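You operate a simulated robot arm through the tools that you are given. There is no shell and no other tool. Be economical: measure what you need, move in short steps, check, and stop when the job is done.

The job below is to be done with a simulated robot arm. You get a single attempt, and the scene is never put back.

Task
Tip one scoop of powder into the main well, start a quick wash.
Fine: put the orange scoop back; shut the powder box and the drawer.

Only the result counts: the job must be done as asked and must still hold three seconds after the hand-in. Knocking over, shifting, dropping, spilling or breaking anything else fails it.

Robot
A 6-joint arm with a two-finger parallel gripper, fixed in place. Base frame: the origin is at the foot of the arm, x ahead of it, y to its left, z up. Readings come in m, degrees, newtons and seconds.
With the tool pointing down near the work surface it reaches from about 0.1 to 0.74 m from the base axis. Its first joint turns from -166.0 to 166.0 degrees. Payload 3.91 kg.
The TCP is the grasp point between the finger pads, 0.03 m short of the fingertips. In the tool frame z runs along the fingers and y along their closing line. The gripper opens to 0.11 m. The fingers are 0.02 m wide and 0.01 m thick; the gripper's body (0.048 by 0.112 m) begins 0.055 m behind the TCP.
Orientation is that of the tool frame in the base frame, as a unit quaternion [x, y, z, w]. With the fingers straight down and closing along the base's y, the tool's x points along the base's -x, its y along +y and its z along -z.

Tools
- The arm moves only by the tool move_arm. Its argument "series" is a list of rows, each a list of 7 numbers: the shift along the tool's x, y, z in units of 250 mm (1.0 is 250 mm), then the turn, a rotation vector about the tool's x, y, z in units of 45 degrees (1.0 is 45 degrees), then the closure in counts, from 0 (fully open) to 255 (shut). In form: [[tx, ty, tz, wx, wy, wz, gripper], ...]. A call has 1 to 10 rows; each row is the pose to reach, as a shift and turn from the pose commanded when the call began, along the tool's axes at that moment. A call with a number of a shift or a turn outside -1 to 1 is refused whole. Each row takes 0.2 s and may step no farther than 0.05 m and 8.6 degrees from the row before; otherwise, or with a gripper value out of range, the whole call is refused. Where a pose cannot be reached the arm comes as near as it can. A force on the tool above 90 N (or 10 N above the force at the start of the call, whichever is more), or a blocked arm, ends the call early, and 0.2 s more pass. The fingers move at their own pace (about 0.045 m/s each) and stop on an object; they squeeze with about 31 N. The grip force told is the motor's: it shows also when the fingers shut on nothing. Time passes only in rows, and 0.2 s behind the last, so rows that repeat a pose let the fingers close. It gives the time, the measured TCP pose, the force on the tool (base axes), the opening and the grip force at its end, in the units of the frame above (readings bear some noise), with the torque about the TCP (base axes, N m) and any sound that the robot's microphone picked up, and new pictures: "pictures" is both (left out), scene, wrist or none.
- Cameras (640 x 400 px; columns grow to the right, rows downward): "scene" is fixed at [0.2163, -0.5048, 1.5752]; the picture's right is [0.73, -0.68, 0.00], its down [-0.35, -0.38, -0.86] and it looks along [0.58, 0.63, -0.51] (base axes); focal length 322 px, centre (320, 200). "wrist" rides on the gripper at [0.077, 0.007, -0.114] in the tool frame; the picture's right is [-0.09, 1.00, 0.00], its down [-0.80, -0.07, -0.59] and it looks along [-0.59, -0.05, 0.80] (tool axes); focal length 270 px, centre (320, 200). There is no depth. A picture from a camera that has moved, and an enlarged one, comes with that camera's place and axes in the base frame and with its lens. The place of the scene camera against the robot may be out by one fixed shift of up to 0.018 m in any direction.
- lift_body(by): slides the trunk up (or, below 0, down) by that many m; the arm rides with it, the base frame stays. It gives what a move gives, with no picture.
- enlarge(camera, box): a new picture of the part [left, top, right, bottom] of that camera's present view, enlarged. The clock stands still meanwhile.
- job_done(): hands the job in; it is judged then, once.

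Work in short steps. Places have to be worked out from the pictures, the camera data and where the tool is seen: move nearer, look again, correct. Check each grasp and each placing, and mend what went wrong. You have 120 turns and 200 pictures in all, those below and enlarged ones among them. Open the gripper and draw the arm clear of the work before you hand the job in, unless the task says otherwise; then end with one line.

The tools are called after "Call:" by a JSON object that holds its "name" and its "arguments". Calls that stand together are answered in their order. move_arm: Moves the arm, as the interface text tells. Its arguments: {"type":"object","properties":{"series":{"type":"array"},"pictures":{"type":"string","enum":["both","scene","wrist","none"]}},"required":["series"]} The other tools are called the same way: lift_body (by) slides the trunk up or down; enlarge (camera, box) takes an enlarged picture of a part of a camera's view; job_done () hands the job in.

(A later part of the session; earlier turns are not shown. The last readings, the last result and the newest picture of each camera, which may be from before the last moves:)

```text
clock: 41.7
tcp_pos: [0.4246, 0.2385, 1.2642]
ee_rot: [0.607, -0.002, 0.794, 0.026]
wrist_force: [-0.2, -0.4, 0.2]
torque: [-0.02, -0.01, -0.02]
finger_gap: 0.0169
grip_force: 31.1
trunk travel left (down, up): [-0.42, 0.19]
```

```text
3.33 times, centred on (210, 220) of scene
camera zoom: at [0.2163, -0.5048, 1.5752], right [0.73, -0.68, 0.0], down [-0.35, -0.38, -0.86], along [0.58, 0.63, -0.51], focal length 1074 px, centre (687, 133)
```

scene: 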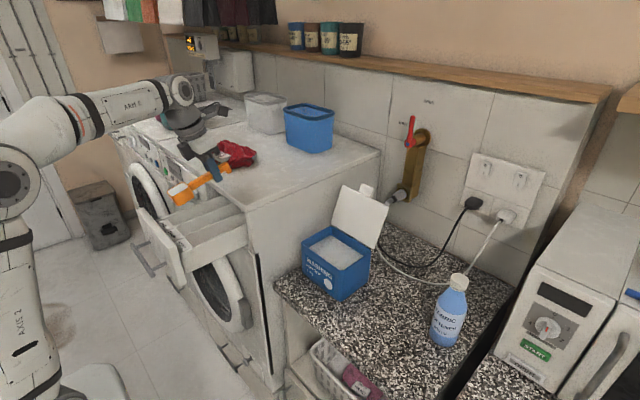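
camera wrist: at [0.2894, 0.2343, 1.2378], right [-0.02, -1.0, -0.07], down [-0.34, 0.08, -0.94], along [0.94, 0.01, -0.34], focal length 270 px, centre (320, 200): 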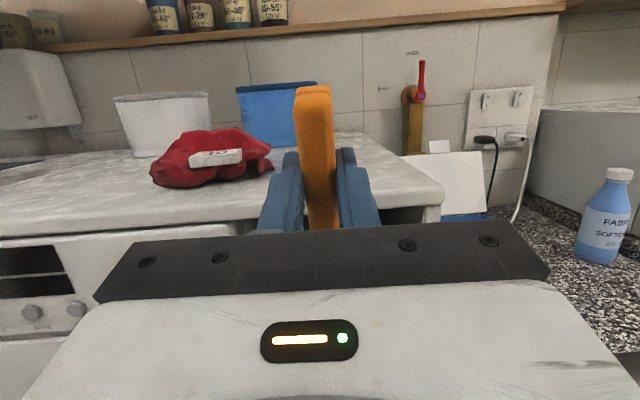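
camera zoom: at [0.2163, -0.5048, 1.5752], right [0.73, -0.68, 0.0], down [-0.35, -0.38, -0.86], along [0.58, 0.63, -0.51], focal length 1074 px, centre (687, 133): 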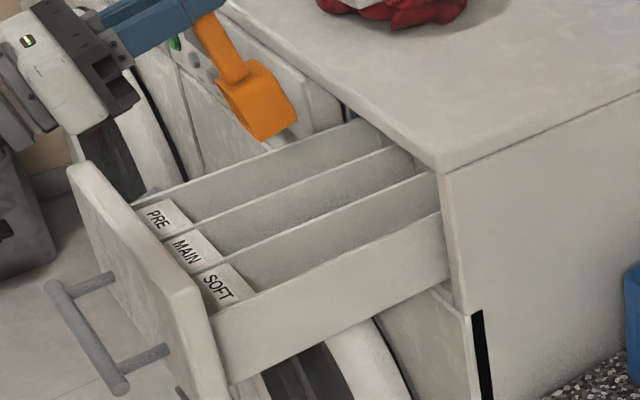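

The panel looks intact and there's no powder on the ledges. I'll raise and rotate back toward level, then view MAIN from above.

Call:
{"name": "move_arm", "arguments": {"series": [[0.15, 0, 0.04, 0, 0, 0, 255], [0.309, 0, 0.083, 0, -0.1, 0, 255], [0.309, 0, 0.083, 0, -0.28, 0, 255], [0.309, 0, 0.083, 0, -0.46, 0, 255], [0.309, 0, 0.083, 0, -0.64, 0, 255], [0.309, 0, 0.083, 0, -0.82, 0, 255], [0.309, 0, 0.083, 0, -1, 0, 255]], "pictures": "none"}}

Call:
{"name": "move_arm", "arguments": {"series": [[0, 0, 0, 0, -0.16, 0, 255], [0, 0, 0, 0, -0.33, 0, 255], [0, 0, 0, 0, -0.5, 0, 255], [0, 0, 0, 0, -0.67, 0, 255], [0, 0, 0, 0, -0.84, 0, 255], [0, 0, 0, 0, -1, 0, 255]], "pictures": "none"}}

Call:
{"name": "move_arm", "arguments": {"series": [[0.1, 0, 0, 0, -0.167, 0, 255], [0.2, 0, 0, 0, -0.333, 0, 255]], "pictures": "wrist"}}

```text
clock: 43.3
tcp_pos: [0.4253, 0.2393, 1.3437]
ee_rot: [0.866, -0.01, 0.5, 0.021]
wrist_force: [0.2, 0.5, 0.2]
torque: [0.01, 0.0, -0.04]
finger_gap: 0.017
grip_force: 31.2
trunk travel left (down, up): [-0.42, 0.19]
```

```text
clock: 44.7
tcp_pos: [0.4247, 0.238, 1.3423]
ee_rot: [0.991, -0.02, 0.131, 0.016]
wrist_force: [-0.1, -0.9, 0.1]
torque: [-0.02, 0.0, 0.0]
finger_gap: 0.017
grip_force: 30.9
trunk travel left (down, up): [-0.42, 0.19]
```

```text
clock: 45.3
tcp_pos: [0.4711, 0.2372, 1.3502]
ee_rot: [1.0, -0.022, 0.002, 0.012]
wrist_force: [0.0, 0.4, -0.1]
torque: [-0.02, 0.0, 0.01]
finger_gap: 0.0167
grip_force: 30.9
out of reach, approached as far as the arm can: row 2
trunk travel left (down, up): [-0.42, 0.19]
camera wrist: at [0.5485, 0.2289, 1.4648], right [-0.13, -0.99, 0.02], down [-0.8, 0.12, 0.59], along [-0.59, 0.06, -0.81], focal length 270 px, centre (320, 200)
```

wrist: 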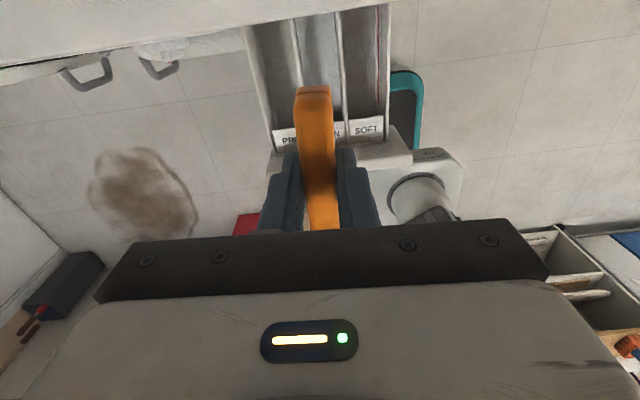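

Call:
{"name": "enlarge", "arguments": {"camera": "wrist", "box": [230, 0, 430, 160]}}

Call:
{"name": "enlarge", "arguments": {"camera": "scene", "box": [100, 90, 260, 250]}}

```text
2.50 times, centred on (330, 80) of wrist
camera zoom: at [0.5485, 0.2289, 1.4648], right [-0.13, -0.99, 0.02], down [-0.8, 0.12, 0.59], along [-0.59, 0.06, -0.81], focal length 676 px, centre (295, 500)
```

zoom: 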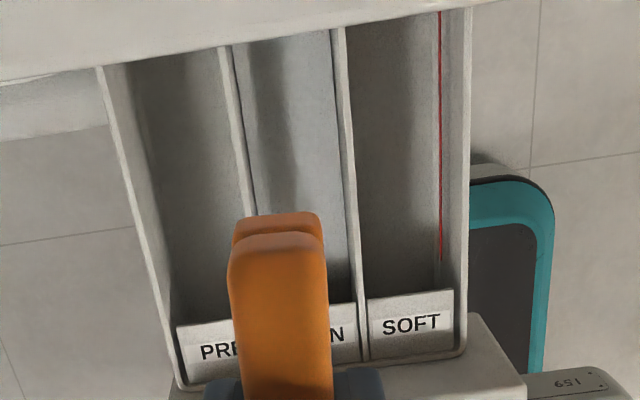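

```text
2.50 times, centred on (180, 170) of scene
camera zoom: at [0.2163, -0.5048, 1.5752], right [0.73, -0.68, 0.0], down [-0.35, -0.38, -0.86], along [0.58, 0.63, -0.51], focal length 806 px, centre (670, 275)
```

zoom: 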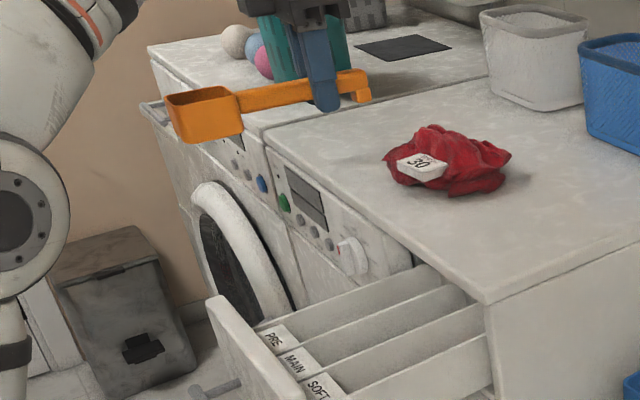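

MAIN now shows white powder, PRE and SOFT are clean, and the scoop is empty. Next I take the scoop back to the counter, yawing back by 90°.

Call:
{"name": "move_arm", "arguments": {"series": [[0, 0.16, 0, 0, 0, 0.1, 255], [0, 0.33, 0, 0, 0, 0.25, 255], [0, 0.5, 0.05, 0, 0, 0.42, 255], [0, 0.67, 0.1, 0, 0, 0.6, 255], [0, 0.84, 0.15, 0, 0, 0.8, 255], [0, 1, 0.2, 0, 0, 1, 255]], "pictures": "none"}}

Call:
{"name": "move_arm", "arguments": {"series": [[0, 0.1, 0, 0, 0, 0.167, 255], [0, 0.2, 0, 0, 0, 0.333, 255], [0, 0.3, 0, 0, 0, 0.5, 255], [0, 0.4, 0, 0, 0, 0.667, 255], [0, 0.5, 0, 0, 0, 0.833, 255], [0, 0.5, 0, 0, 0, 1, 255]], "pictures": "none"}}

```text
refused: row 5 steps farther than a row can; nothing moved
```

```text
clock: 46.7
tcp_pos: [0.4661, 0.1106, 1.3547]
ee_rot: [0.915, -0.403, 0.006, 0.013]
wrist_force: [0.2, 0.1, -0.8]
torque: [-0.02, -0.01, -0.01]
finger_gap: 0.0171
grip_force: 30.9
trunk travel left (down, up): [-0.42, 0.19]
```

The first call was refused for step size and the second ran; everything is safe. I'll continue to above the scoop's spot and finish the yaw.

Call:
{"name": "move_arm", "arguments": {"series": [[0.12, 0.09, 0, 0, 0, 0.13, 255], [0.24, 0.18, 0, 0, 0, 0.27, 255], [0.36, 0.26, 0, 0, 0, 0.4, 255], [0.48, 0.35, 0, 0, 0, 0.54, 255], [0.6, 0.44, 0, 0, 0, 0.68, 255], [0.73, 0.53, 0, 0, 0, 0.81, 255], [0.85, 0.614, 0, 0, 0, 0.944, 255]], "pictures": "none"}}

Call:
{"name": "lift_body", "arguments": {"by": -0.12}}

```text
clock: 48.3
tcp_pos: [0.4924, -0.1471, 1.3636]
ee_rot: [-0.707, 0.707, -0.011, -0.007]
wrist_force: [-0.4, 0.0, -0.2]
torque: [-0.05, -0.03, 0.01]
finger_gap: 0.0172
grip_force: 30.7
trunk travel left (down, up): [-0.42, 0.19]
```

```text
clock: 49.8
tcp_pos: [0.4924, -0.1472, 1.2441]
ee_rot: [0.708, -0.706, 0.012, 0.008]
wrist_force: [0.7, 0.2, -0.2]
torque: [-0.04, 0.0, 0.02]
finger_gap: 0.017
grip_force: 31.2
trunk travel left (down, up): [-0.3, 0.31]
```

Next I descend toward the scoop's original place in two stages, trimming the slight tilt.

Call:
{"name": "move_arm", "arguments": {"series": [[0.06, -0.06, 0.11, 0, -0.02, 0, 255], [0.12, -0.12, 0.22, -0.007, -0.036, 0, 255], [0.18, -0.18, 0.33, -0.007, -0.036, 0, 255], [0.25, -0.25, 0.44, -0.007, -0.036, 0, 255], [0.31, -0.31, 0.55, -0.007, -0.036, 0, 255], [0.37, -0.37, 0.66, -0.007, -0.036, 0, 255], [0.432, -0.432, 0.76, -0.007, -0.036, 0, 255]], "pictures": "none"}}

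Call:
{"name": "move_arm", "arguments": {"series": [[0, -0.1, 0.12, 0, 0, 0, 255], [0, -0.2, 0.24, 0, 0, 0, 255], [0, -0.268, 0.36, 0, 0, 0, 255], [0, -0.268, 0.45, 0, 0, 0, 255], [0, -0.268, 0.5, 0, 0, 0, 255]], "pictures": "wrist"}}

Call:
{"name": "enlarge", "arguments": {"camera": "scene", "box": [320, 250, 440, 370]}}

```text
clock: 51.4
tcp_pos: [0.6023, -0.2616, 1.0546]
ee_rot: [0.707, -0.707, 0.0, -0.001]
wrist_force: [0.3, 0.3, -0.1]
torque: [-0.05, -0.03, 0.0]
finger_gap: 0.0169
grip_force: 30.9
trunk travel left (down, up): [-0.3, 0.31]
```

```text
clock: 52.6
tcp_pos: [0.6677, -0.2601, 0.9304]
ee_rot: [-0.707, 0.707, 0.0, 0.0]
wrist_force: [0.2, -0.6, -0.3]
torque: [-0.03, 0.01, -0.05]
finger_gap: 0.0168
grip_force: 30.8
trunk travel left (down, up): [-0.3, 0.31]
camera wrist: at [0.6613, -0.3375, 1.0452], right [-1.0, 0.09, 0.0], down [0.07, 0.8, 0.6], along [0.05, 0.59, -0.8], focal length 270 px, centre (320, 200)
```

wrist: 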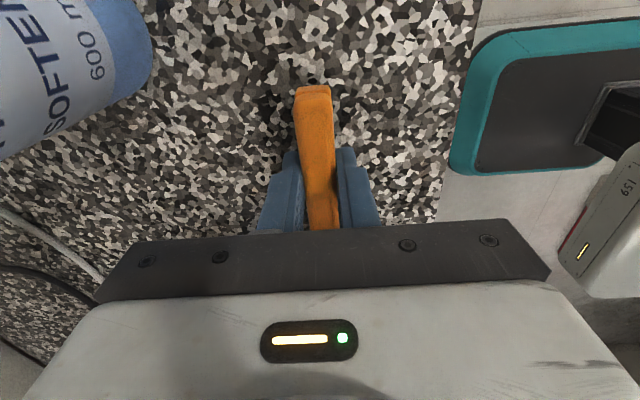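

```text
3.33 times, centred on (380, 310) of scene
camera zoom: at [0.2163, -0.5048, 1.5752], right [0.73, -0.68, 0.0], down [-0.35, -0.38, -0.86], along [0.58, 0.63, -0.51], focal length 1074 px, centre (120, -167)
```

zoom: 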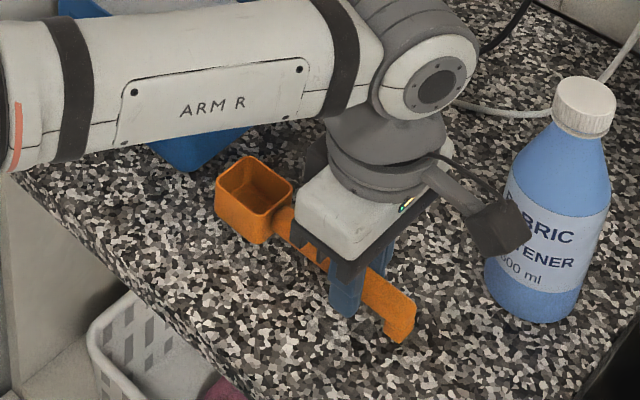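

The scoop is empty and in position, so I'll lower the last 1.7 cm and release.

Call:
{"name": "move_arm", "arguments": {"series": [[-0.02, 0, 0.04, 0, 0, 0, 255], [-0.02, 0, 0.068, 0, 0, 0, 255], [-0.02, 0, 0.068, 0, 0, 0, 200], [-0.02, 0, 0.068, 0, 0, 0, 110], [-0.02, 0, 0.068, 0, 0, 0, 110]], "pictures": "none"}}

Call:
{"name": "move_arm", "arguments": {"series": [[0, 0, -0.1, 0, 0, 0, 110], [0, 0, -0.25, 0, 0, 0, 110], [0, 0.1, -0.4, 0, 0, 0, 110], [0, 0.2, -0.55, 0, 0, 0, 110], [0, 0.3, -0.7, 0, 0, 0, 110]], "pictures": "scene"}}

Call:
{"name": "enlarge", "arguments": {"camera": "scene", "box": [290, 170, 450, 370]}}

```text
clock: 53.8
tcp_pos: [0.6684, -0.2553, 0.9144]
ee_rot: [-0.707, 0.707, 0.0, 0.001]
wrist_force: [-0.2, -0.2, 0.3]
torque: [0.0, -0.03, -0.02]
finger_gap: 0.0628
grip_force: 0.1
trunk travel left (down, up): [-0.3, 0.31]
```

```text
clock: 55.0
tcp_pos: [0.5908, -0.2528, 1.0934]
ee_rot: [0.707, -0.707, 0.0, -0.001]
wrist_force: [0.9, -0.2, -0.6]
torque: [-0.02, 0.0, 0.0]
finger_gap: 0.0626
grip_force: 0.0
trunk travel left (down, up): [-0.3, 0.31]
```

scene: 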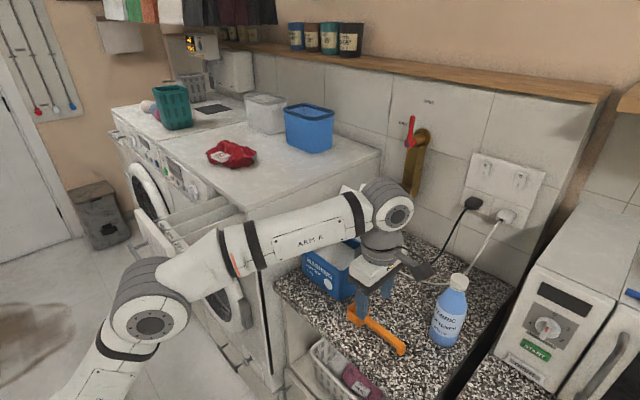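

```text
2.00 times, centred on (370, 270) of scene
camera zoom: at [0.2163, -0.5048, 1.5752], right [0.73, -0.68, 0.0], down [-0.35, -0.38, -0.86], along [0.58, 0.63, -0.51], focal length 645 px, centre (220, 60)
```

zoom: 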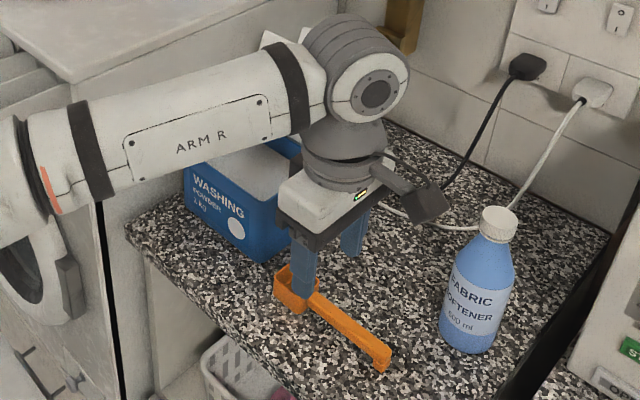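

The scoop is back on the counter and standing properly. Next is the lid: it leans back from a hinge near x 0.80, with its top edge near (0.84, z 1.12). I'll reorient the tool to reach over it pitched 45° forward and look.

Call:
{"name": "lift_body", "arguments": {"by": 0.15}}

Call:
{"name": "move_arm", "arguments": {"series": [[-0.07, 0.02, -0.03, 0, 0, 0.167, 255], [-0.15, 0.05, -0.06, 0, 0, 0.333, 255], [-0.22, 0.08, -0.1, 0, 0, 0.5, 255], [-0.3, 0.11, -0.14, 0, 0, 0.667, 255], [-0.37, 0.14, -0.17, 0, 0, 0.833, 255], [-0.45, 0.16, -0.2, 0, 0, 1, 255]], "pictures": "none"}}

Call:
{"name": "move_arm", "arguments": {"series": [[0, 0, 0, 0, 0, 0.167, 255], [0, 0, 0, 0, 0, 0.333, 255], [0, 0, 0, 0, 0, 0.5, 255], [0, 0, 0, 0, 0, 0.667, 255], [0, 0, 0, 0, 0, 0.833, 255], [0, 0, 0, 0, 0, 1, 255]], "pictures": "wrist"}}

```text
clock: 56.7
tcp_pos: [0.5923, -0.2526, 1.2434]
ee_rot: [0.707, -0.707, -0.002, -0.001]
wrist_force: [-0.3, 0.8, -0.1]
torque: [-0.03, 0.03, 0.03]
finger_gap: 0.0628
grip_force: 0.1
trunk travel left (down, up): [-0.45, 0.16]
```

```text
clock: 58.1
tcp_pos: [0.5534, -0.1422, 1.2919]
ee_rot: [-0.382, 0.924, 0.0, 0.0]
wrist_force: [-0.2, -1.1, -0.1]
torque: [-0.04, 0.02, -0.02]
finger_gap: 0.0003
grip_force: 31.1
trunk travel left (down, up): [-0.45, 0.16]
```

```text
clock: 59.5
tcp_pos: [0.5537, -0.1398, 1.2936]
ee_rot: [0.001, 1.0, 0.001, 0.001]
wrist_force: [-0.1, -0.7, 0.1]
torque: [-0.02, 0.02, -0.02]
finger_gap: 0.0001
grip_force: 31.5
trunk travel left (down, up): [-0.45, 0.16]
camera wrist: at [0.4781, -0.1336, 1.4081], right [0.09, 1.0, 0.0], down [0.8, -0.07, 0.6], along [0.59, -0.05, -0.8], focal length 270 px, centre (320, 200)
```

wrist: 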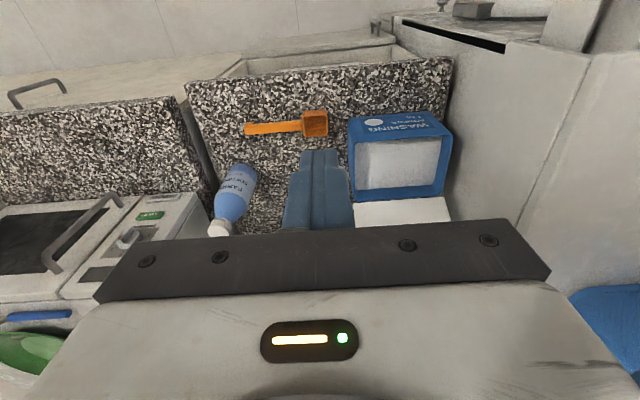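

The box and lid are visible. I'll pitch 45° forward and shift to the lid's y.

Call:
{"name": "move_arm", "arguments": {"series": [[0, 0.06, 0, 0, -0.167, 0, 255], [0, 0.12, 0, 0, -0.333, 0, 255], [0, 0.18, 0, 0, -0.5, 0, 255], [0, 0.24, 0, 0, -0.667, 0, 255], [0, 0.3, 0, 0, -0.833, 0, 255], [0, 0.36, 0, 0, -1, 0, 255]], "pictures": "both"}}

Call:
{"name": "enlarge", "arguments": {"camera": "scene", "box": [290, 130, 450, 310]}}

```text
clock: 60.9
tcp_pos: [0.5529, -0.0486, 1.2935]
ee_rot: [0.001, 0.923, 0.0, 0.384]
wrist_force: [0.2, -0.1, 0.7]
torque: [-0.01, 0.02, 0.0]
finger_gap: 0.0004
grip_force: 31.2
trunk travel left (down, up): [-0.45, 0.16]
camera wrist: at [0.4179, -0.0415, 1.3197], right [0.06, 1.0, 0.06], down [0.14, -0.07, 0.99], along [0.99, -0.05, -0.15], focal length 270 px, centre (320, 200)
```

scene: 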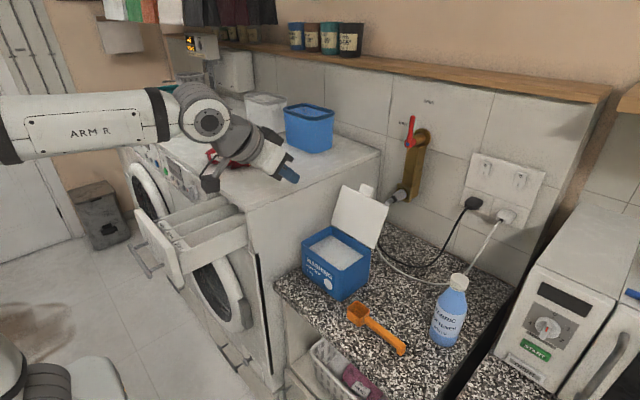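
wrist: 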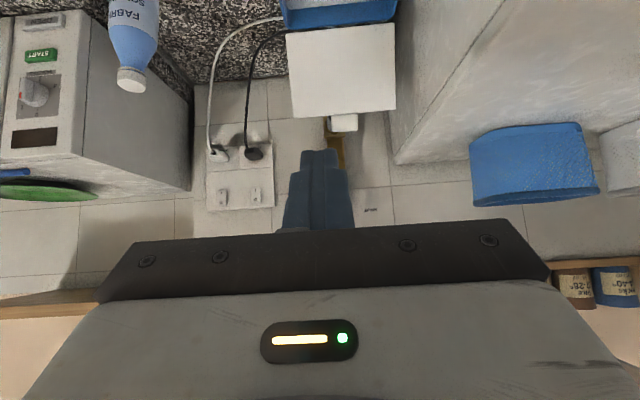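

```text
2.22 times, centred on (370, 220) of scene
camera zoom: at [0.2163, -0.5048, 1.5752], right [0.73, -0.68, 0.0], down [-0.35, -0.38, -0.86], along [0.58, 0.63, -0.51], focal length 716 px, centre (209, 156)
```

zoom: 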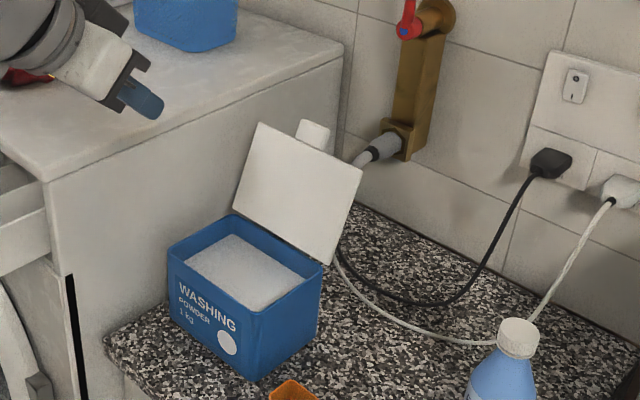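

The lid's free edge is at x ≈ 0.834, z ≈ 1.118, y -0.10 to 0.068, with a tab near y -0.017. I'll straddle the tab with parted fingers and move above and behind the edge.

Call:
{"name": "move_arm", "arguments": {"series": [[-0.09, 0.026, 0.136, 0, 0, 0, 70], [-0.18, 0.05, 0.272, 0, 0, 0, 70], [-0.27, 0.077, 0.407, 0, 0, 0, 70], [-0.36, 0.1, 0.543, 0, 0, 0, 70], [-0.453, 0.128, 0.679, 0, 0, 0, 70]], "pictures": "none"}}

Call:
{"name": "move_arm", "arguments": {"series": [[-0.03, 0, 0.12, 0, 0, 0, 70], [-0.06, 0, 0.25, 0, 0, 0, 70], [-0.09, 0, 0.38, 0, 0, 0, 70], [-0.124, 0, 0.503, 0, 0, 0, 70]], "pictures": "wrist"}}

Call:
{"name": "enlarge", "arguments": {"camera": "scene", "box": [290, 130, 450, 310]}}

```text
clock: 62.1
tcp_pos: [0.7558, -0.0167, 1.2517]
ee_rot: [0.0, 0.925, 0.0, 0.381]
wrist_force: [-1.2, -0.1, -0.1]
torque: [0.02, -0.01, -0.03]
finger_gap: 0.0799
grip_force: 0.0
trunk travel left (down, up): [-0.45, 0.16]
```

```text
clock: 63.1
tcp_pos: [0.8694, -0.0182, 1.1859]
ee_rot: [0.0, 0.924, 0.001, 0.382]
wrist_force: [-0.6, -0.1, 0.2]
torque: [0.04, -0.01, -0.01]
finger_gap: 0.0799
grip_force: 0.0
trunk travel left (down, up): [-0.45, 0.16]
camera wrist: at [0.7341, -0.0116, 1.2138], right [0.06, 1.0, 0.06], down [0.15, -0.07, 0.99], along [0.99, -0.05, -0.15], focal length 270 px, centre (320, 200)
```

wrist: 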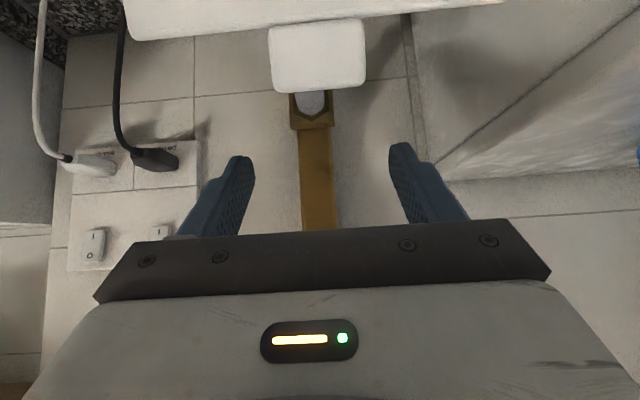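

```text
2.22 times, centred on (370, 220) of scene
camera zoom: at [0.2163, -0.5048, 1.5752], right [0.73, -0.68, 0.0], down [-0.35, -0.38, -0.86], along [0.58, 0.63, -0.51], focal length 716 px, centre (209, 156)
```

zoom: 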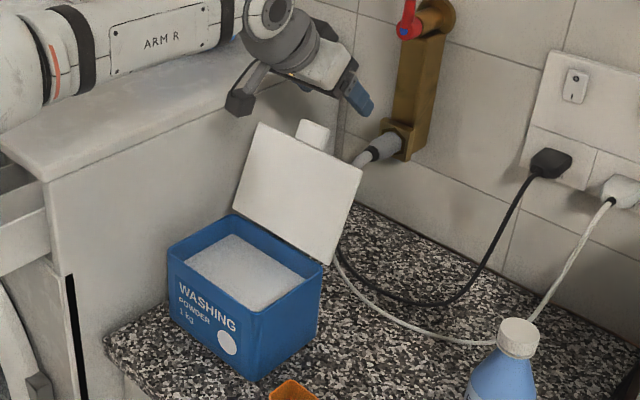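

The fingers straddle the tab and are behind it. I'll lower behind the lid, then pull toward the robot.

Call:
{"name": "move_arm", "arguments": {"series": [[0.06, 0, 0.06, 0, 0, 0, 70], [0.12, 0, 0.12, 0, 0, 0, 70], [0.184, 0, 0.184, 0, 0, 0, 70], [0.254, 0, 0.114, 0, 0, 0, 70], [0.324, 0, 0.044, 0, 0, 0, 70], [0.394, 0, -0.026, 0, 0, 0, 70]], "pictures": "wrist"}}

Call:
{"name": "enlarge", "arguments": {"camera": "scene", "box": [290, 130, 450, 310]}}

```text
clock: 64.5
tcp_pos: [0.79, -0.0188, 1.1218]
ee_rot: [0.0, 0.924, 0.001, 0.384]
wrist_force: [0.6, -0.1, -1.1]
torque: [-0.01, -0.01, 0.0]
finger_gap: 0.0798
grip_force: 0.2
trunk travel left (down, up): [-0.45, 0.16]
camera wrist: at [0.6552, -0.0118, 1.1482], right [0.06, 1.0, 0.06], down [0.14, -0.07, 0.99], along [0.99, -0.05, -0.15], focal length 270 px, centre (320, 200)
```

wrist: 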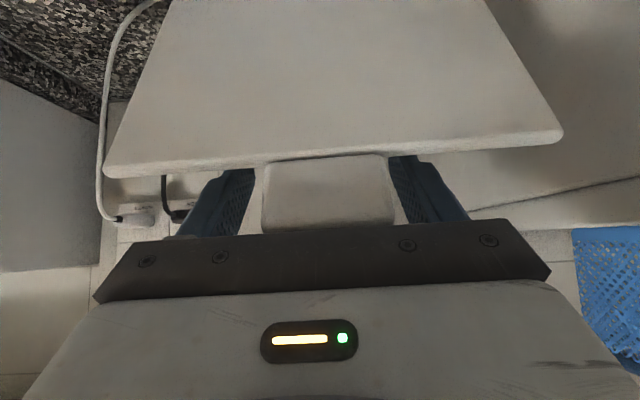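

```text
2.22 times, centred on (370, 220) of scene
camera zoom: at [0.2163, -0.5048, 1.5752], right [0.73, -0.68, 0.0], down [-0.35, -0.38, -0.86], along [0.58, 0.63, -0.51], focal length 716 px, centre (209, 156)
```

zoom: 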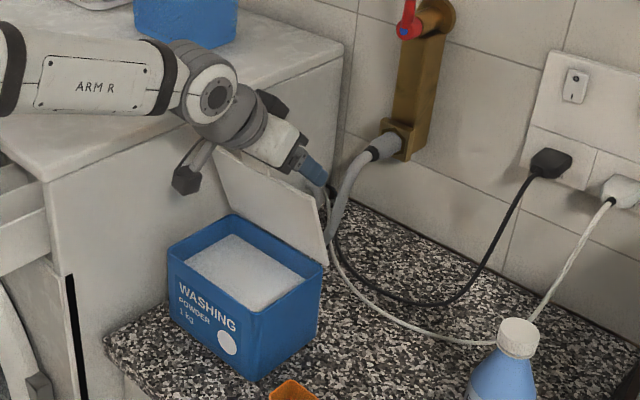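

The lid is being pulled past vertical. I'll keep pulling, with a slight descent.

Call:
{"name": "move_arm", "arguments": {"series": [[0.07, 0, -0.07, 0, 0, 0, 70], [0.14, 0, -0.14, 0, 0, 0, 70], [0.21, 0, -0.19, 0, 0, 0, 70], [0.297, 0, -0.212, 0, 0, 0, 70]], "pictures": "wrist"}}

Call:
{"name": "enlarge", "arguments": {"camera": "scene", "box": [290, 130, 450, 310]}}

```text
clock: 65.5
tcp_pos: [0.6994, -0.0163, 1.1038]
ee_rot: [-0.001, 0.923, 0.001, 0.384]
wrist_force: [-0.3, 1.2, -0.3]
torque: [-0.04, 0.03, 0.0]
finger_gap: 0.08
grip_force: 0.0
trunk travel left (down, up): [-0.45, 0.16]
camera wrist: at [0.5637, -0.0101, 1.1314], right [0.06, 1.0, 0.06], down [0.14, -0.07, 0.99], along [0.99, -0.05, -0.15], focal length 270 px, centre (320, 200)
```

wrist: 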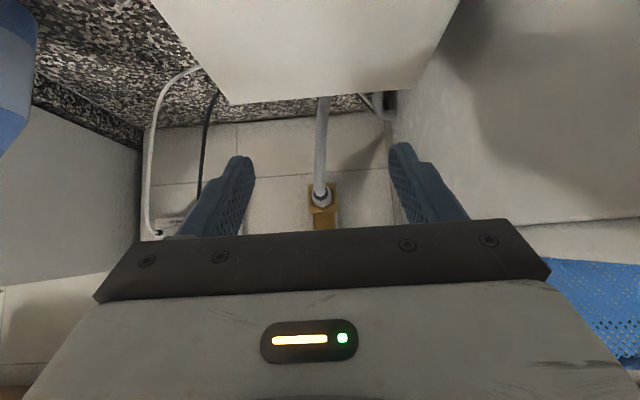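

```text
2.22 times, centred on (370, 220) of scene
camera zoom: at [0.2163, -0.5048, 1.5752], right [0.73, -0.68, 0.0], down [-0.35, -0.38, -0.86], along [0.58, 0.63, -0.51], focal length 716 px, centre (209, 156)
```

zoom: 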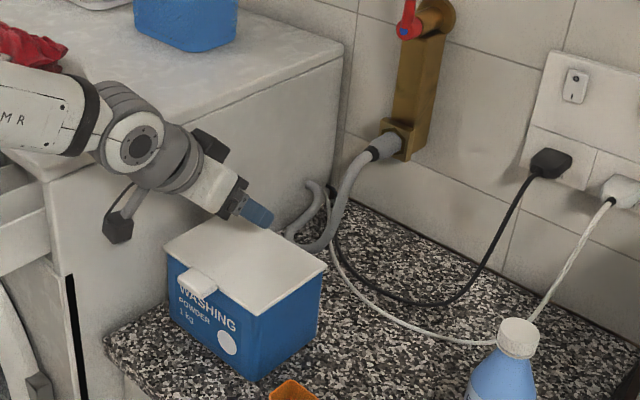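

The lid dropped shut. I'll check closely whether it is fully closed, then look at the washer controls and sockets.

Call:
{"name": "enlarge", "arguments": {"camera": "scene", "box": [320, 210, 390, 310]}}

Call:
{"name": "enlarge", "arguments": {"camera": "scene", "box": [450, 140, 550, 240]}}

Call:
{"name": "enlarge", "arguments": {"camera": "scene", "box": [150, 130, 230, 220]}}

```text
4.00 times, centred on (355, 260) of scene
camera zoom: at [0.2163, -0.5048, 1.5752], right [0.73, -0.68, 0.0], down [-0.35, -0.38, -0.86], along [0.58, 0.63, -0.51], focal length 1289 px, centre (180, -40)
```

zoom: 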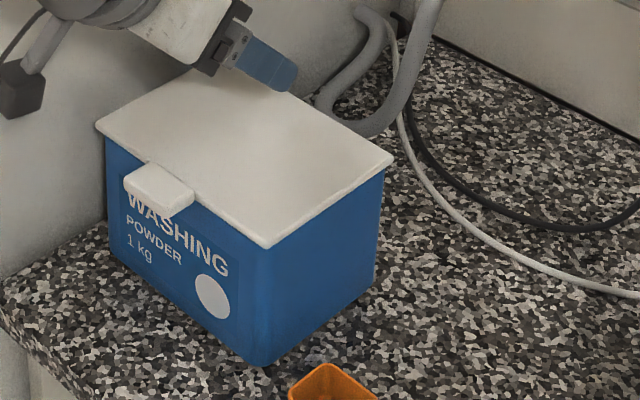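

```text
4.00 times, centred on (500, 190) of scene
camera zoom: at [0.2163, -0.5048, 1.5752], right [0.73, -0.68, 0.0], down [-0.35, -0.38, -0.86], along [0.58, 0.63, -0.51], focal length 1289 px, centre (-400, 240)
```

zoom: 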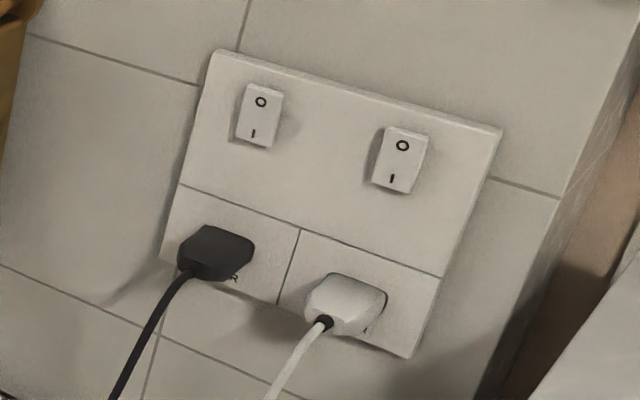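

```text
4.44 times, centred on (190, 175) of scene
camera zoom: at [0.2163, -0.5048, 1.5752], right [0.73, -0.68, 0.0], down [-0.35, -0.38, -0.86], along [0.58, 0.63, -0.51], focal length 1432 px, centre (898, 311)
```

zoom: 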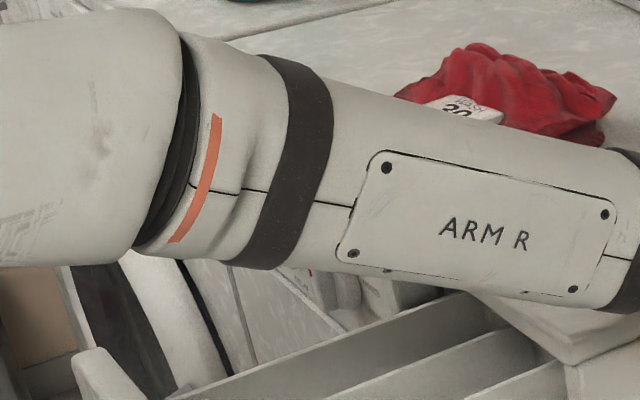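

The lid is shut. Before starting the wash I want to be sure the washer's socket is on, so I'll move the wrist camera for a close look at the switches.

Call:
{"name": "move_arm", "arguments": {"series": [[-0.14, 0, -0.14, 0, 0, 0, 70], [-0.27, -0.02, -0.27, 0, 0, 0, 70], [-0.4, -0.1, -0.4, 0, 0, 0, 70], [-0.5, -0.22, -0.5, 0, 0, 0, 70], [-0.554, -0.4, -0.554, 0, 0, 0, 70], [-0.554, -0.58, -0.554, 0, 0, 0, 70], [-0.554, -0.76, -0.554, 0, 0, 0, 70], [-0.554, -0.94, -0.554, 0, 0, 0, 70]], "pictures": "wrist"}}

Call:
{"name": "enlarge", "arguments": {"camera": "scene", "box": [110, 110, 230, 230]}}

```text
refused: row 3 steps farther than a row can; nothing moved
```

```text
3.33 times, centred on (170, 170) of scene
camera zoom: at [0.2163, -0.5048, 1.5752], right [0.73, -0.68, 0.0], down [-0.35, -0.38, -0.86], along [0.58, 0.63, -0.51], focal length 1074 px, centre (820, 300)
```

zoom: 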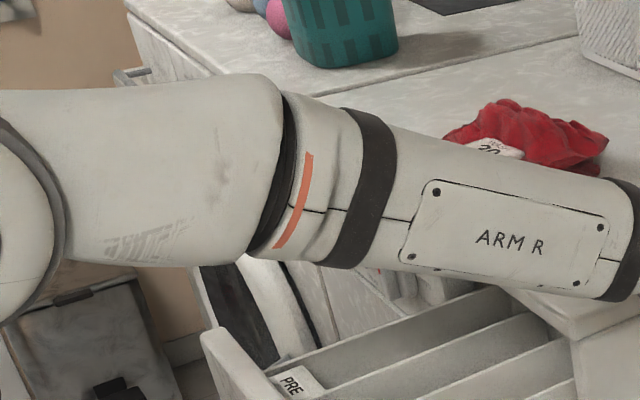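

One row's step was too long, so I'm retrying with smaller steps.

Call:
{"name": "move_arm", "arguments": {"series": [[-0.12, 0, -0.12, 0, 0, 0, 70], [-0.24, -0.02, -0.24, 0, 0, 0, 70], [-0.35, -0.1, -0.35, 0, 0, 0, 70], [-0.45, -0.2, -0.45, 0, 0, 0, 70], [-0.52, -0.34, -0.52, 0, 0, 0, 70], [-0.554, -0.5, -0.554, 0, 0, 0, 70], [-0.554, -0.68, -0.554, 0, 0, 0, 70], [-0.554, -0.84, -0.554, 0, 0, 0, 70], [-0.554, -0.98, -0.554, 0, 0, 0, 70]], "pictures": "wrist"}}

Call:
{"name": "enlarge", "arguments": {"camera": "scene", "box": [110, 110, 230, 230]}}

```text
clock: 67.5
tcp_pos: [0.6997, -0.258, 1.3013]
ee_rot: [0.001, 0.924, -0.001, 0.383]
wrist_force: [0.1, 0.0, -0.4]
torque: [-0.01, 0.04, 0.02]
finger_gap: 0.0798
grip_force: 0.0
trunk travel left (down, up): [-0.45, 0.16]
camera wrist: at [0.5656, -0.2522, 1.3289], right [0.06, 1.0, 0.06], down [0.15, -0.07, 0.99], along [0.99, -0.05, -0.15], focal length 270 px, centre (320, 200)
```

wrist: 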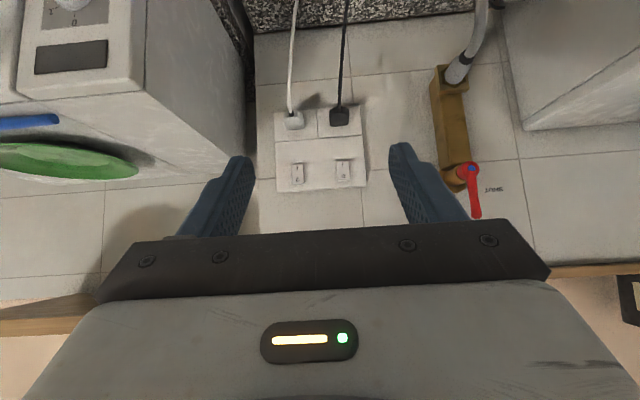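

```text
3.33 times, centred on (170, 170) of scene
camera zoom: at [0.2163, -0.5048, 1.5752], right [0.73, -0.68, 0.0], down [-0.35, -0.38, -0.86], along [0.58, 0.63, -0.51], focal length 1074 px, centre (820, 300)
```

zoom: 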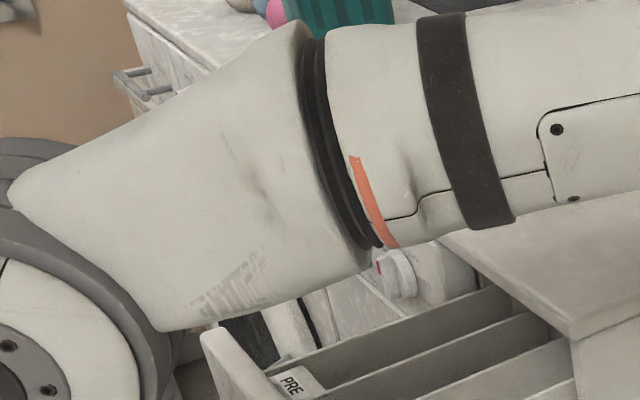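

Call:
{"name": "enlarge", "arguments": {"camera": "wrist", "box": [260, 90, 380, 200]}}

Call:
{"name": "enlarge", "arguments": {"camera": "wrist", "box": [410, 60, 530, 230]}}

```text
3.64 times, centred on (320, 145) of wrist
camera zoom: at [0.5656, -0.2522, 1.3289], right [0.06, 1.0, 0.06], down [0.15, -0.07, 0.99], along [0.99, -0.05, -0.15], focal length 983 px, centre (320, 400)
```

zoom: 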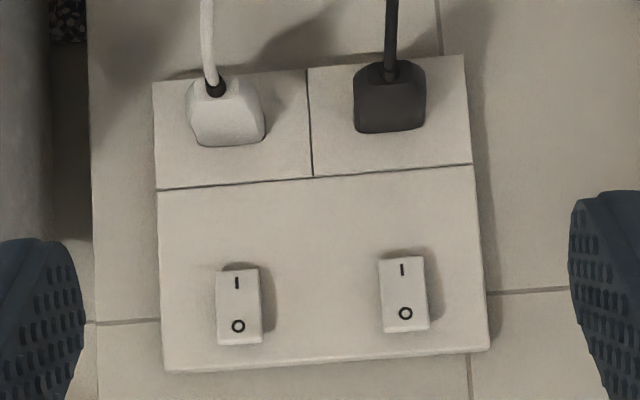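

```text
2.35 times, centred on (470, 145) of wrist
camera zoom: at [0.5656, -0.2522, 1.3289], right [0.06, 1.0, 0.06], down [0.15, -0.07, 0.99], along [0.99, -0.05, -0.15], focal length 636 px, centre (-33, 329)
```

zoom: 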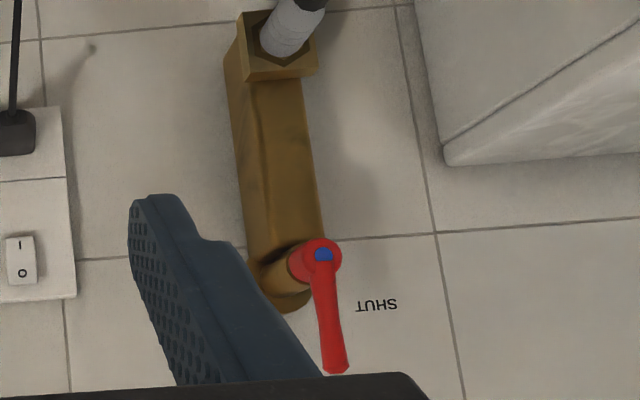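

The tap is open (its handle points straight up, away from SHUT). I'll take one more zoom on the rockers to judge their tilt.

Call:
{"name": "enlarge", "arguments": {"camera": "wrist", "box": [285, 150, 360, 190]}}

Call:
{"name": "enlarge", "arguments": {"camera": "scene", "box": [475, 145, 535, 195]}}

```text
8.53 times, centred on (322, 170) of wrist
camera zoom: at [0.5656, -0.2522, 1.3289], right [0.06, 1.0, 0.06], down [0.15, -0.07, 0.99], along [0.99, -0.05, -0.15], focal length 2306 px, centre (299, 456)
```

zoom: 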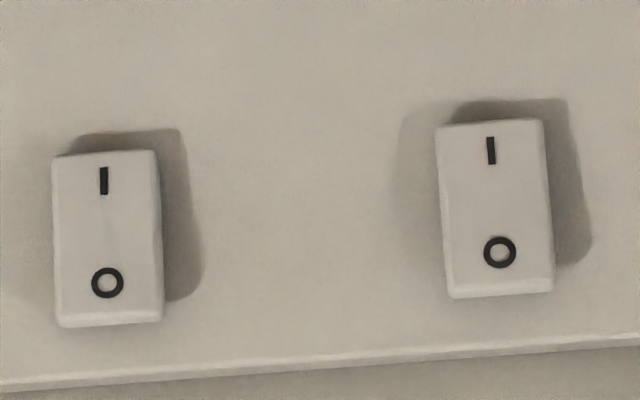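

```text
8.00 times, centred on (505, 170) of scene
camera zoom: at [0.2163, -0.5048, 1.5752], right [0.73, -0.68, 0.0], down [-0.35, -0.38, -0.86], along [0.58, 0.63, -0.51], focal length 2578 px, centre (-1160, 440)
```

zoom: 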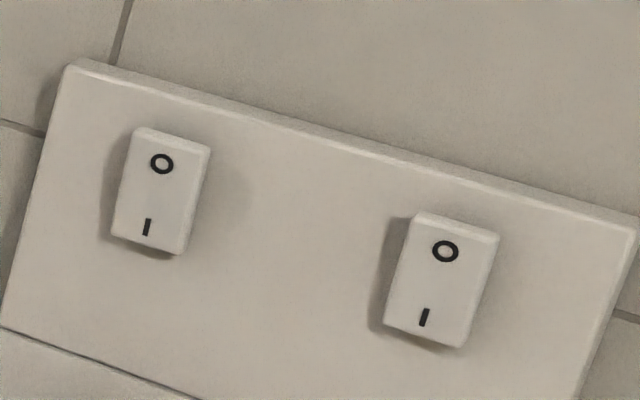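

Both rockers have their "O" end standing proud, so both are on, and the tap is open. I'll head back to the washer front to read the panel.

Call:
{"name": "move_arm", "arguments": {"series": [[0.12, 0, -0.12, 0, 0, 0, 70], [0.24, 0, -0.24, 0, 0, 0, 70], [0.36, 0.05, -0.36, 0, 0, 0, 70], [0.48, 0.12, -0.48, 0, 0, 0, 70], [0.6, 0.2, -0.6, 0, 0, 0, 70], [0.7, 0.3, -0.7, 0, 0, 0, 120], [0.8, 0.4, -0.8, 0, 0, 0, 180], [0.9, 0.5, -0.9, 0, 0, 0, 255], [1, 0.6, -1, 0, 0, 0, 255]], "pictures": "none"}}

Call:
{"name": "move_arm", "arguments": {"series": [[0.03, 0.16, 0, 0, 0, 0, 255], [0.06, 0.32, 0.02, 0, 0, 0, 255], [0.1, 0.48, 0.04, 0, 0, 0, 255], [0.14, 0.64, 0.06, 0, 0, 0, 255], [0.18, 0.8, 0.08, 0, 0, 0, 255], [0.22, 0.96, 0.1, 0, 0, 0, 255]], "pictures": "none"}}

Call:
{"name": "move_arm", "arguments": {"series": [[0.08, 0.16, 0.02, 0, 0, 0, 255], [0.16, 0.32, 0.04, 0, 0, 0, 255], [0.24, 0.48, 0.06, 0, 0, 0, 255], [0.3, 0.64, 0.08, 0, 0, 0, 255], [0.3, 0.8, 0.08, 0, 0, 0, 255]], "pictures": "wrist"}}

```text
clock: 69.7
tcp_pos: [0.3723, -0.1309, 1.2355]
ee_rot: [0.014, 0.947, 0.06, 0.314]
wrist_force: [-0.2, 0.7, -0.3]
torque: [0.01, -0.01, 0.03]
finger_gap: 0.0
grip_force: 16.4
trunk travel left (down, up): [-0.45, 0.16]
stopped in row 9: the arm was blocked; the commanded pose is now the measured one
```

```text
clock: 71.0
tcp_pos: [0.3412, 0.1147, 1.2156]
ee_rot: [0.012, 0.946, 0.057, 0.319]
wrist_force: [-0.4, 0.0, 0.2]
torque: [0.0, 0.01, 0.0]
finger_gap: 0.0
grip_force: 30.6
trunk travel left (down, up): [-0.45, 0.16]
```

```text
clock: 72.2
tcp_pos: [0.291, 0.3159, 1.1793]
ee_rot: [0.012, 0.946, 0.057, 0.318]
wrist_force: [-0.3, 0.5, -1.1]
torque: [0.03, 0.0, 0.0]
finger_gap: 0.0
grip_force: 30.9
trunk travel left (down, up): [-0.45, 0.16]
camera wrist: at [0.1599, 0.3162, 1.2244], right [0.06, 0.98, 0.17], down [0.28, -0.18, 0.94], along [0.96, -0.01, -0.29], focal length 270 px, centre (320, 200)
```

wrist: 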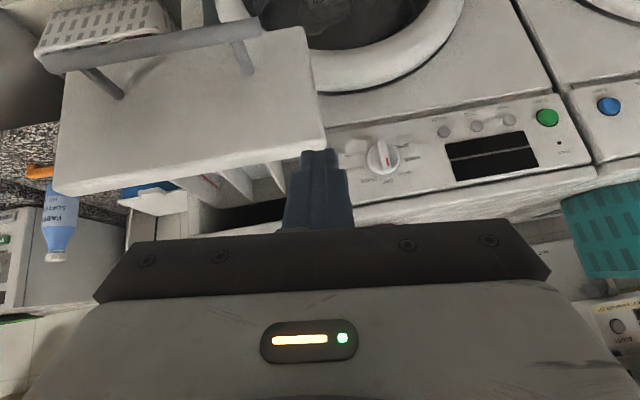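

I have a good view of the panel, so I'll zoom in on the dial and buttons and check the scene for any disturbance from that block.

Call:
{"name": "enlarge", "arguments": {"camera": "wrist", "box": [325, 95, 585, 215]}}

Call:
{"name": "enlarge", "arguments": {"camera": "wrist", "box": [330, 115, 440, 195]}}

Call:
{"name": "enlarge", "arguments": {"camera": "scene", "box": [0, 0, 640, 400]}}

```text
2.46 times, centred on (455, 155) of wrist
camera zoom: at [0.1599, 0.3162, 1.2244], right [0.06, 0.98, 0.17], down [0.28, -0.18, 0.94], along [0.96, -0.01, -0.29], focal length 665 px, centre (-12, 311)
```

zoom: 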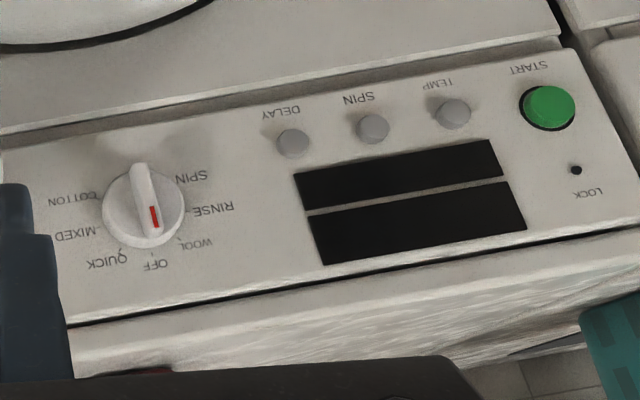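

```text
5.00 times, centred on (385, 155) of wrist
camera zoom: at [0.1599, 0.3162, 1.2244], right [0.06, 0.98, 0.17], down [0.28, -0.18, 0.94], along [0.96, -0.01, -0.29], focal length 1351 px, centre (-5, 425)
```

zoom: 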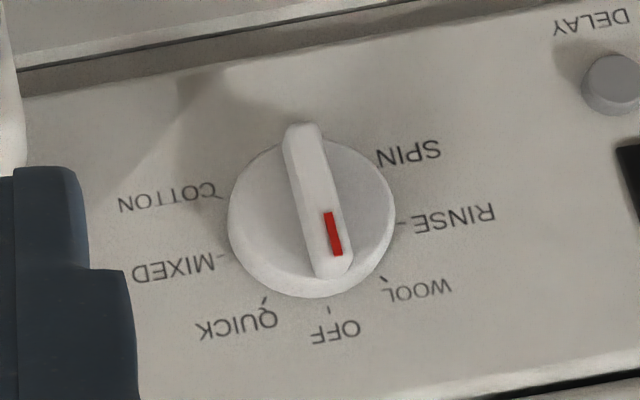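

```text
1.00 times, centred on (320, 200) of scene (not enlarged: the box is as wide or as high as the picture)
camera zoom: at [0.2163, -0.5048, 1.5752], right [0.73, -0.68, 0.0], down [-0.35, -0.38, -0.86], along [0.58, 0.63, -0.51], focal length 322 px, centre (320, 200)
```

zoom: 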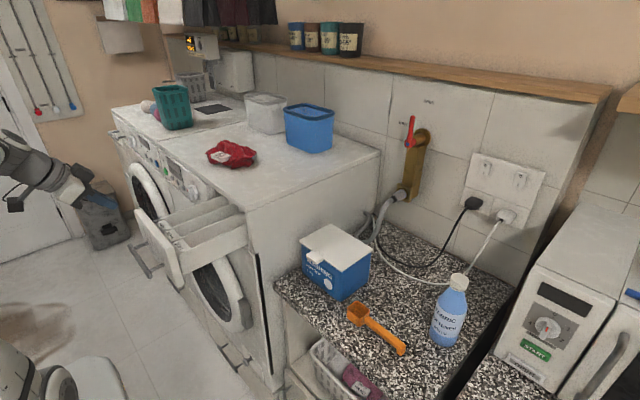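

OFF is at the dial's top and QUICK is about 40° clockwise from it. The dial is at about (0.518, 0.412, 1.07) and the green START near (0.525, 0.66, 1.05). Drawer first: I'll place the closed fingertips in front of the panel above its handle bar, at y 0.23.

Call:
{"name": "move_arm", "arguments": {"series": [[0.03, -0.1, 0.03, 0.03, -0.044, -0.021, 255], [0.06, -0.19, 0.07, 0.061, -0.087, -0.042, 255], [0.09, -0.28, 0.11, 0.092, -0.13, -0.063, 255], [0.108, -0.37, 0.167, 0.1225, -0.1744, -0.084, 255]], "pictures": "both"}}

Call:
{"name": "enlarge", "arguments": {"camera": "scene", "box": [100, 140, 260, 300]}}

```text
clock: 73.2
tcp_pos: [0.2941, 0.228, 1.1206]
ee_rot: [0.001, 0.924, -0.001, 0.383]
wrist_force: [0.3, -0.8, 0.4]
torque: [0.01, 0.01, -0.03]
finger_gap: 0.0
grip_force: 31.2
trunk travel left (down, up): [-0.45, 0.16]
camera wrist: at [0.1595, 0.2356, 1.1473], right [0.06, 1.0, 0.06], down [0.14, -0.07, 0.99], along [0.99, -0.05, -0.15], focal length 270 px, centre (320, 200)
```

scene: 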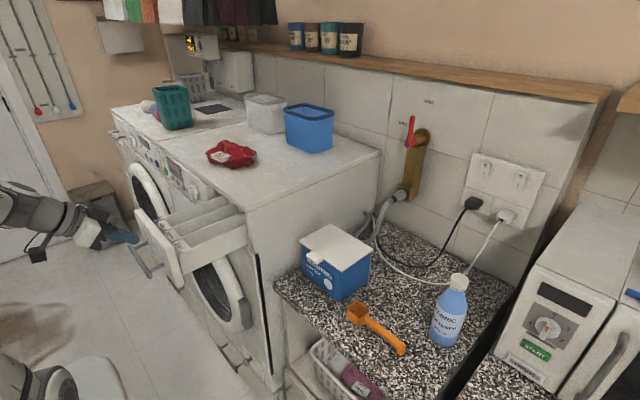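
wrist: 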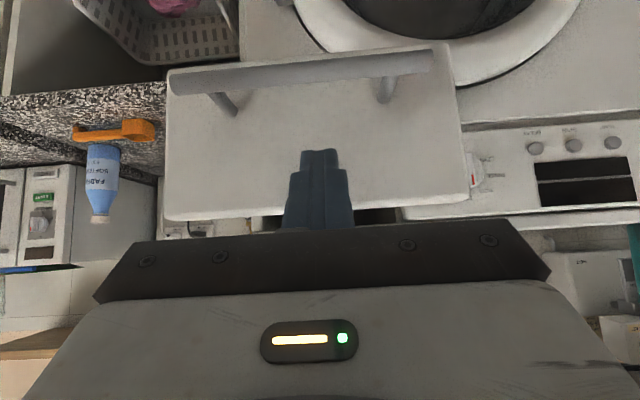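

```text
2.50 times, centred on (180, 220) of scene
camera zoom: at [0.2163, -0.5048, 1.5752], right [0.73, -0.68, 0.0], down [-0.35, -0.38, -0.86], along [0.58, 0.63, -0.51], focal length 806 px, centre (670, 150)
```

zoom: 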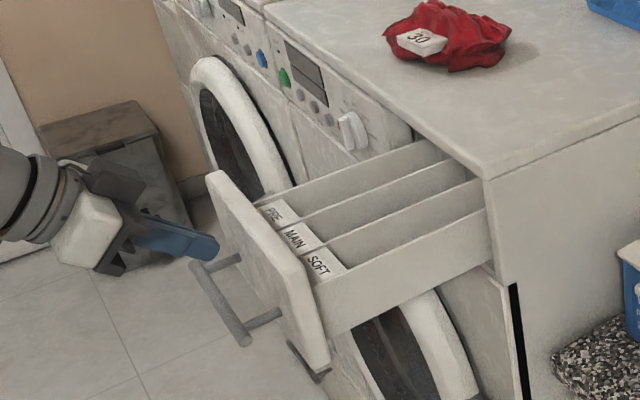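

The fingertips are in front of the panel above the bar. I'll push +x steadily.

Call:
{"name": "move_arm", "arguments": {"series": [[-0.06, 0, 0.06, 0, 0, 0, 255], [-0.12, 0, 0.12, 0, 0, 0, 255], [-0.18, 0, 0.18, 0, 0, 0, 255], [-0.24, 0, 0.24, 0, 0, 0, 255], [-0.3, 0, 0.3, 0, 0, 0, 255], [-0.36, 0, 0.36, 0, 0, 0, 255], [-0.42, 0, 0.42, 0, 0, 0, 255], [-0.48, 0, 0.48, 0, 0, 0, 255]], "pictures": "none"}}

Call:
{"name": "enlarge", "arguments": {"camera": "scene", "box": [100, 140, 260, 300]}}

```text
clock: 75.0
tcp_pos: [0.4689, 0.2292, 1.1192]
ee_rot: [0.001, 0.924, -0.001, 0.382]
wrist_force: [-0.8, 0.3, -0.4]
torque: [0.0, -0.02, 0.0]
finger_gap: 0.0
grip_force: 31.0
trunk travel left (down, up): [-0.45, 0.16]
```

```text
2.50 times, centred on (180, 220) of scene
camera zoom: at [0.2163, -0.5048, 1.5752], right [0.73, -0.68, 0.0], down [-0.35, -0.38, -0.86], along [0.58, 0.63, -0.51], focal length 806 px, centre (670, 150)
```

zoom: 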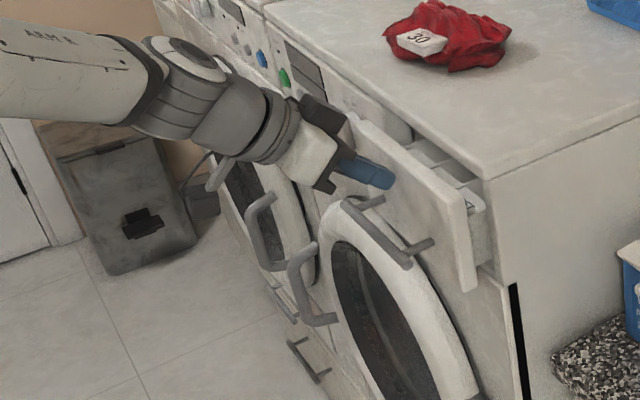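

The drawer is nearly in. I'll continue in small steps until it seats.

Call:
{"name": "move_arm", "arguments": {"series": [[-0.03, 0, 0.03, 0, 0, 0, 255], [-0.06, 0, 0.06, 0, 0, 0, 255], [-0.085, 0, 0.085, 0, 0, 0, 255], [-0.11, 0, 0.11, 0, 0, 0, 255], [-0.135, 0, 0.135, 0, 0, 0, 255]], "pictures": "none"}}

Call:
{"name": "enlarge", "arguments": {"camera": "scene", "box": [130, 140, 270, 280]}}

```text
clock: 76.2
tcp_pos: [0.5082, 0.2296, 1.1201]
ee_rot: [0.0, 0.924, -0.001, 0.382]
wrist_force: [-47.2, -0.6, -0.9]
torque: [0.59, 0.7, 0.0]
finger_gap: 0.0001
grip_force: 31.2
trunk travel left (down, up): [-0.45, 0.16]
```

```text
2.86 times, centred on (200, 210) of scene
camera zoom: at [0.2163, -0.5048, 1.5752], right [0.73, -0.68, 0.0], down [-0.35, -0.38, -0.86], along [0.58, 0.63, -0.51], focal length 921 px, centre (663, 171)
```

zoom: 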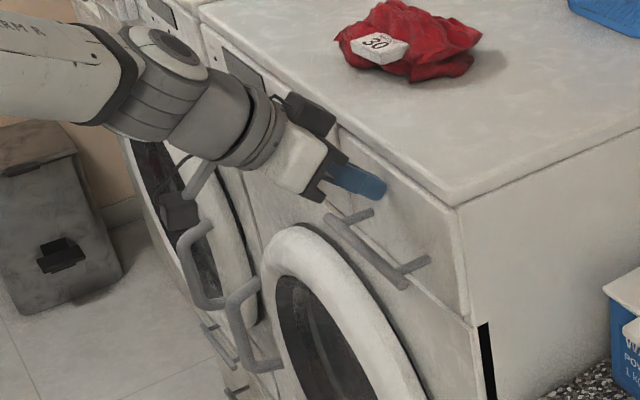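

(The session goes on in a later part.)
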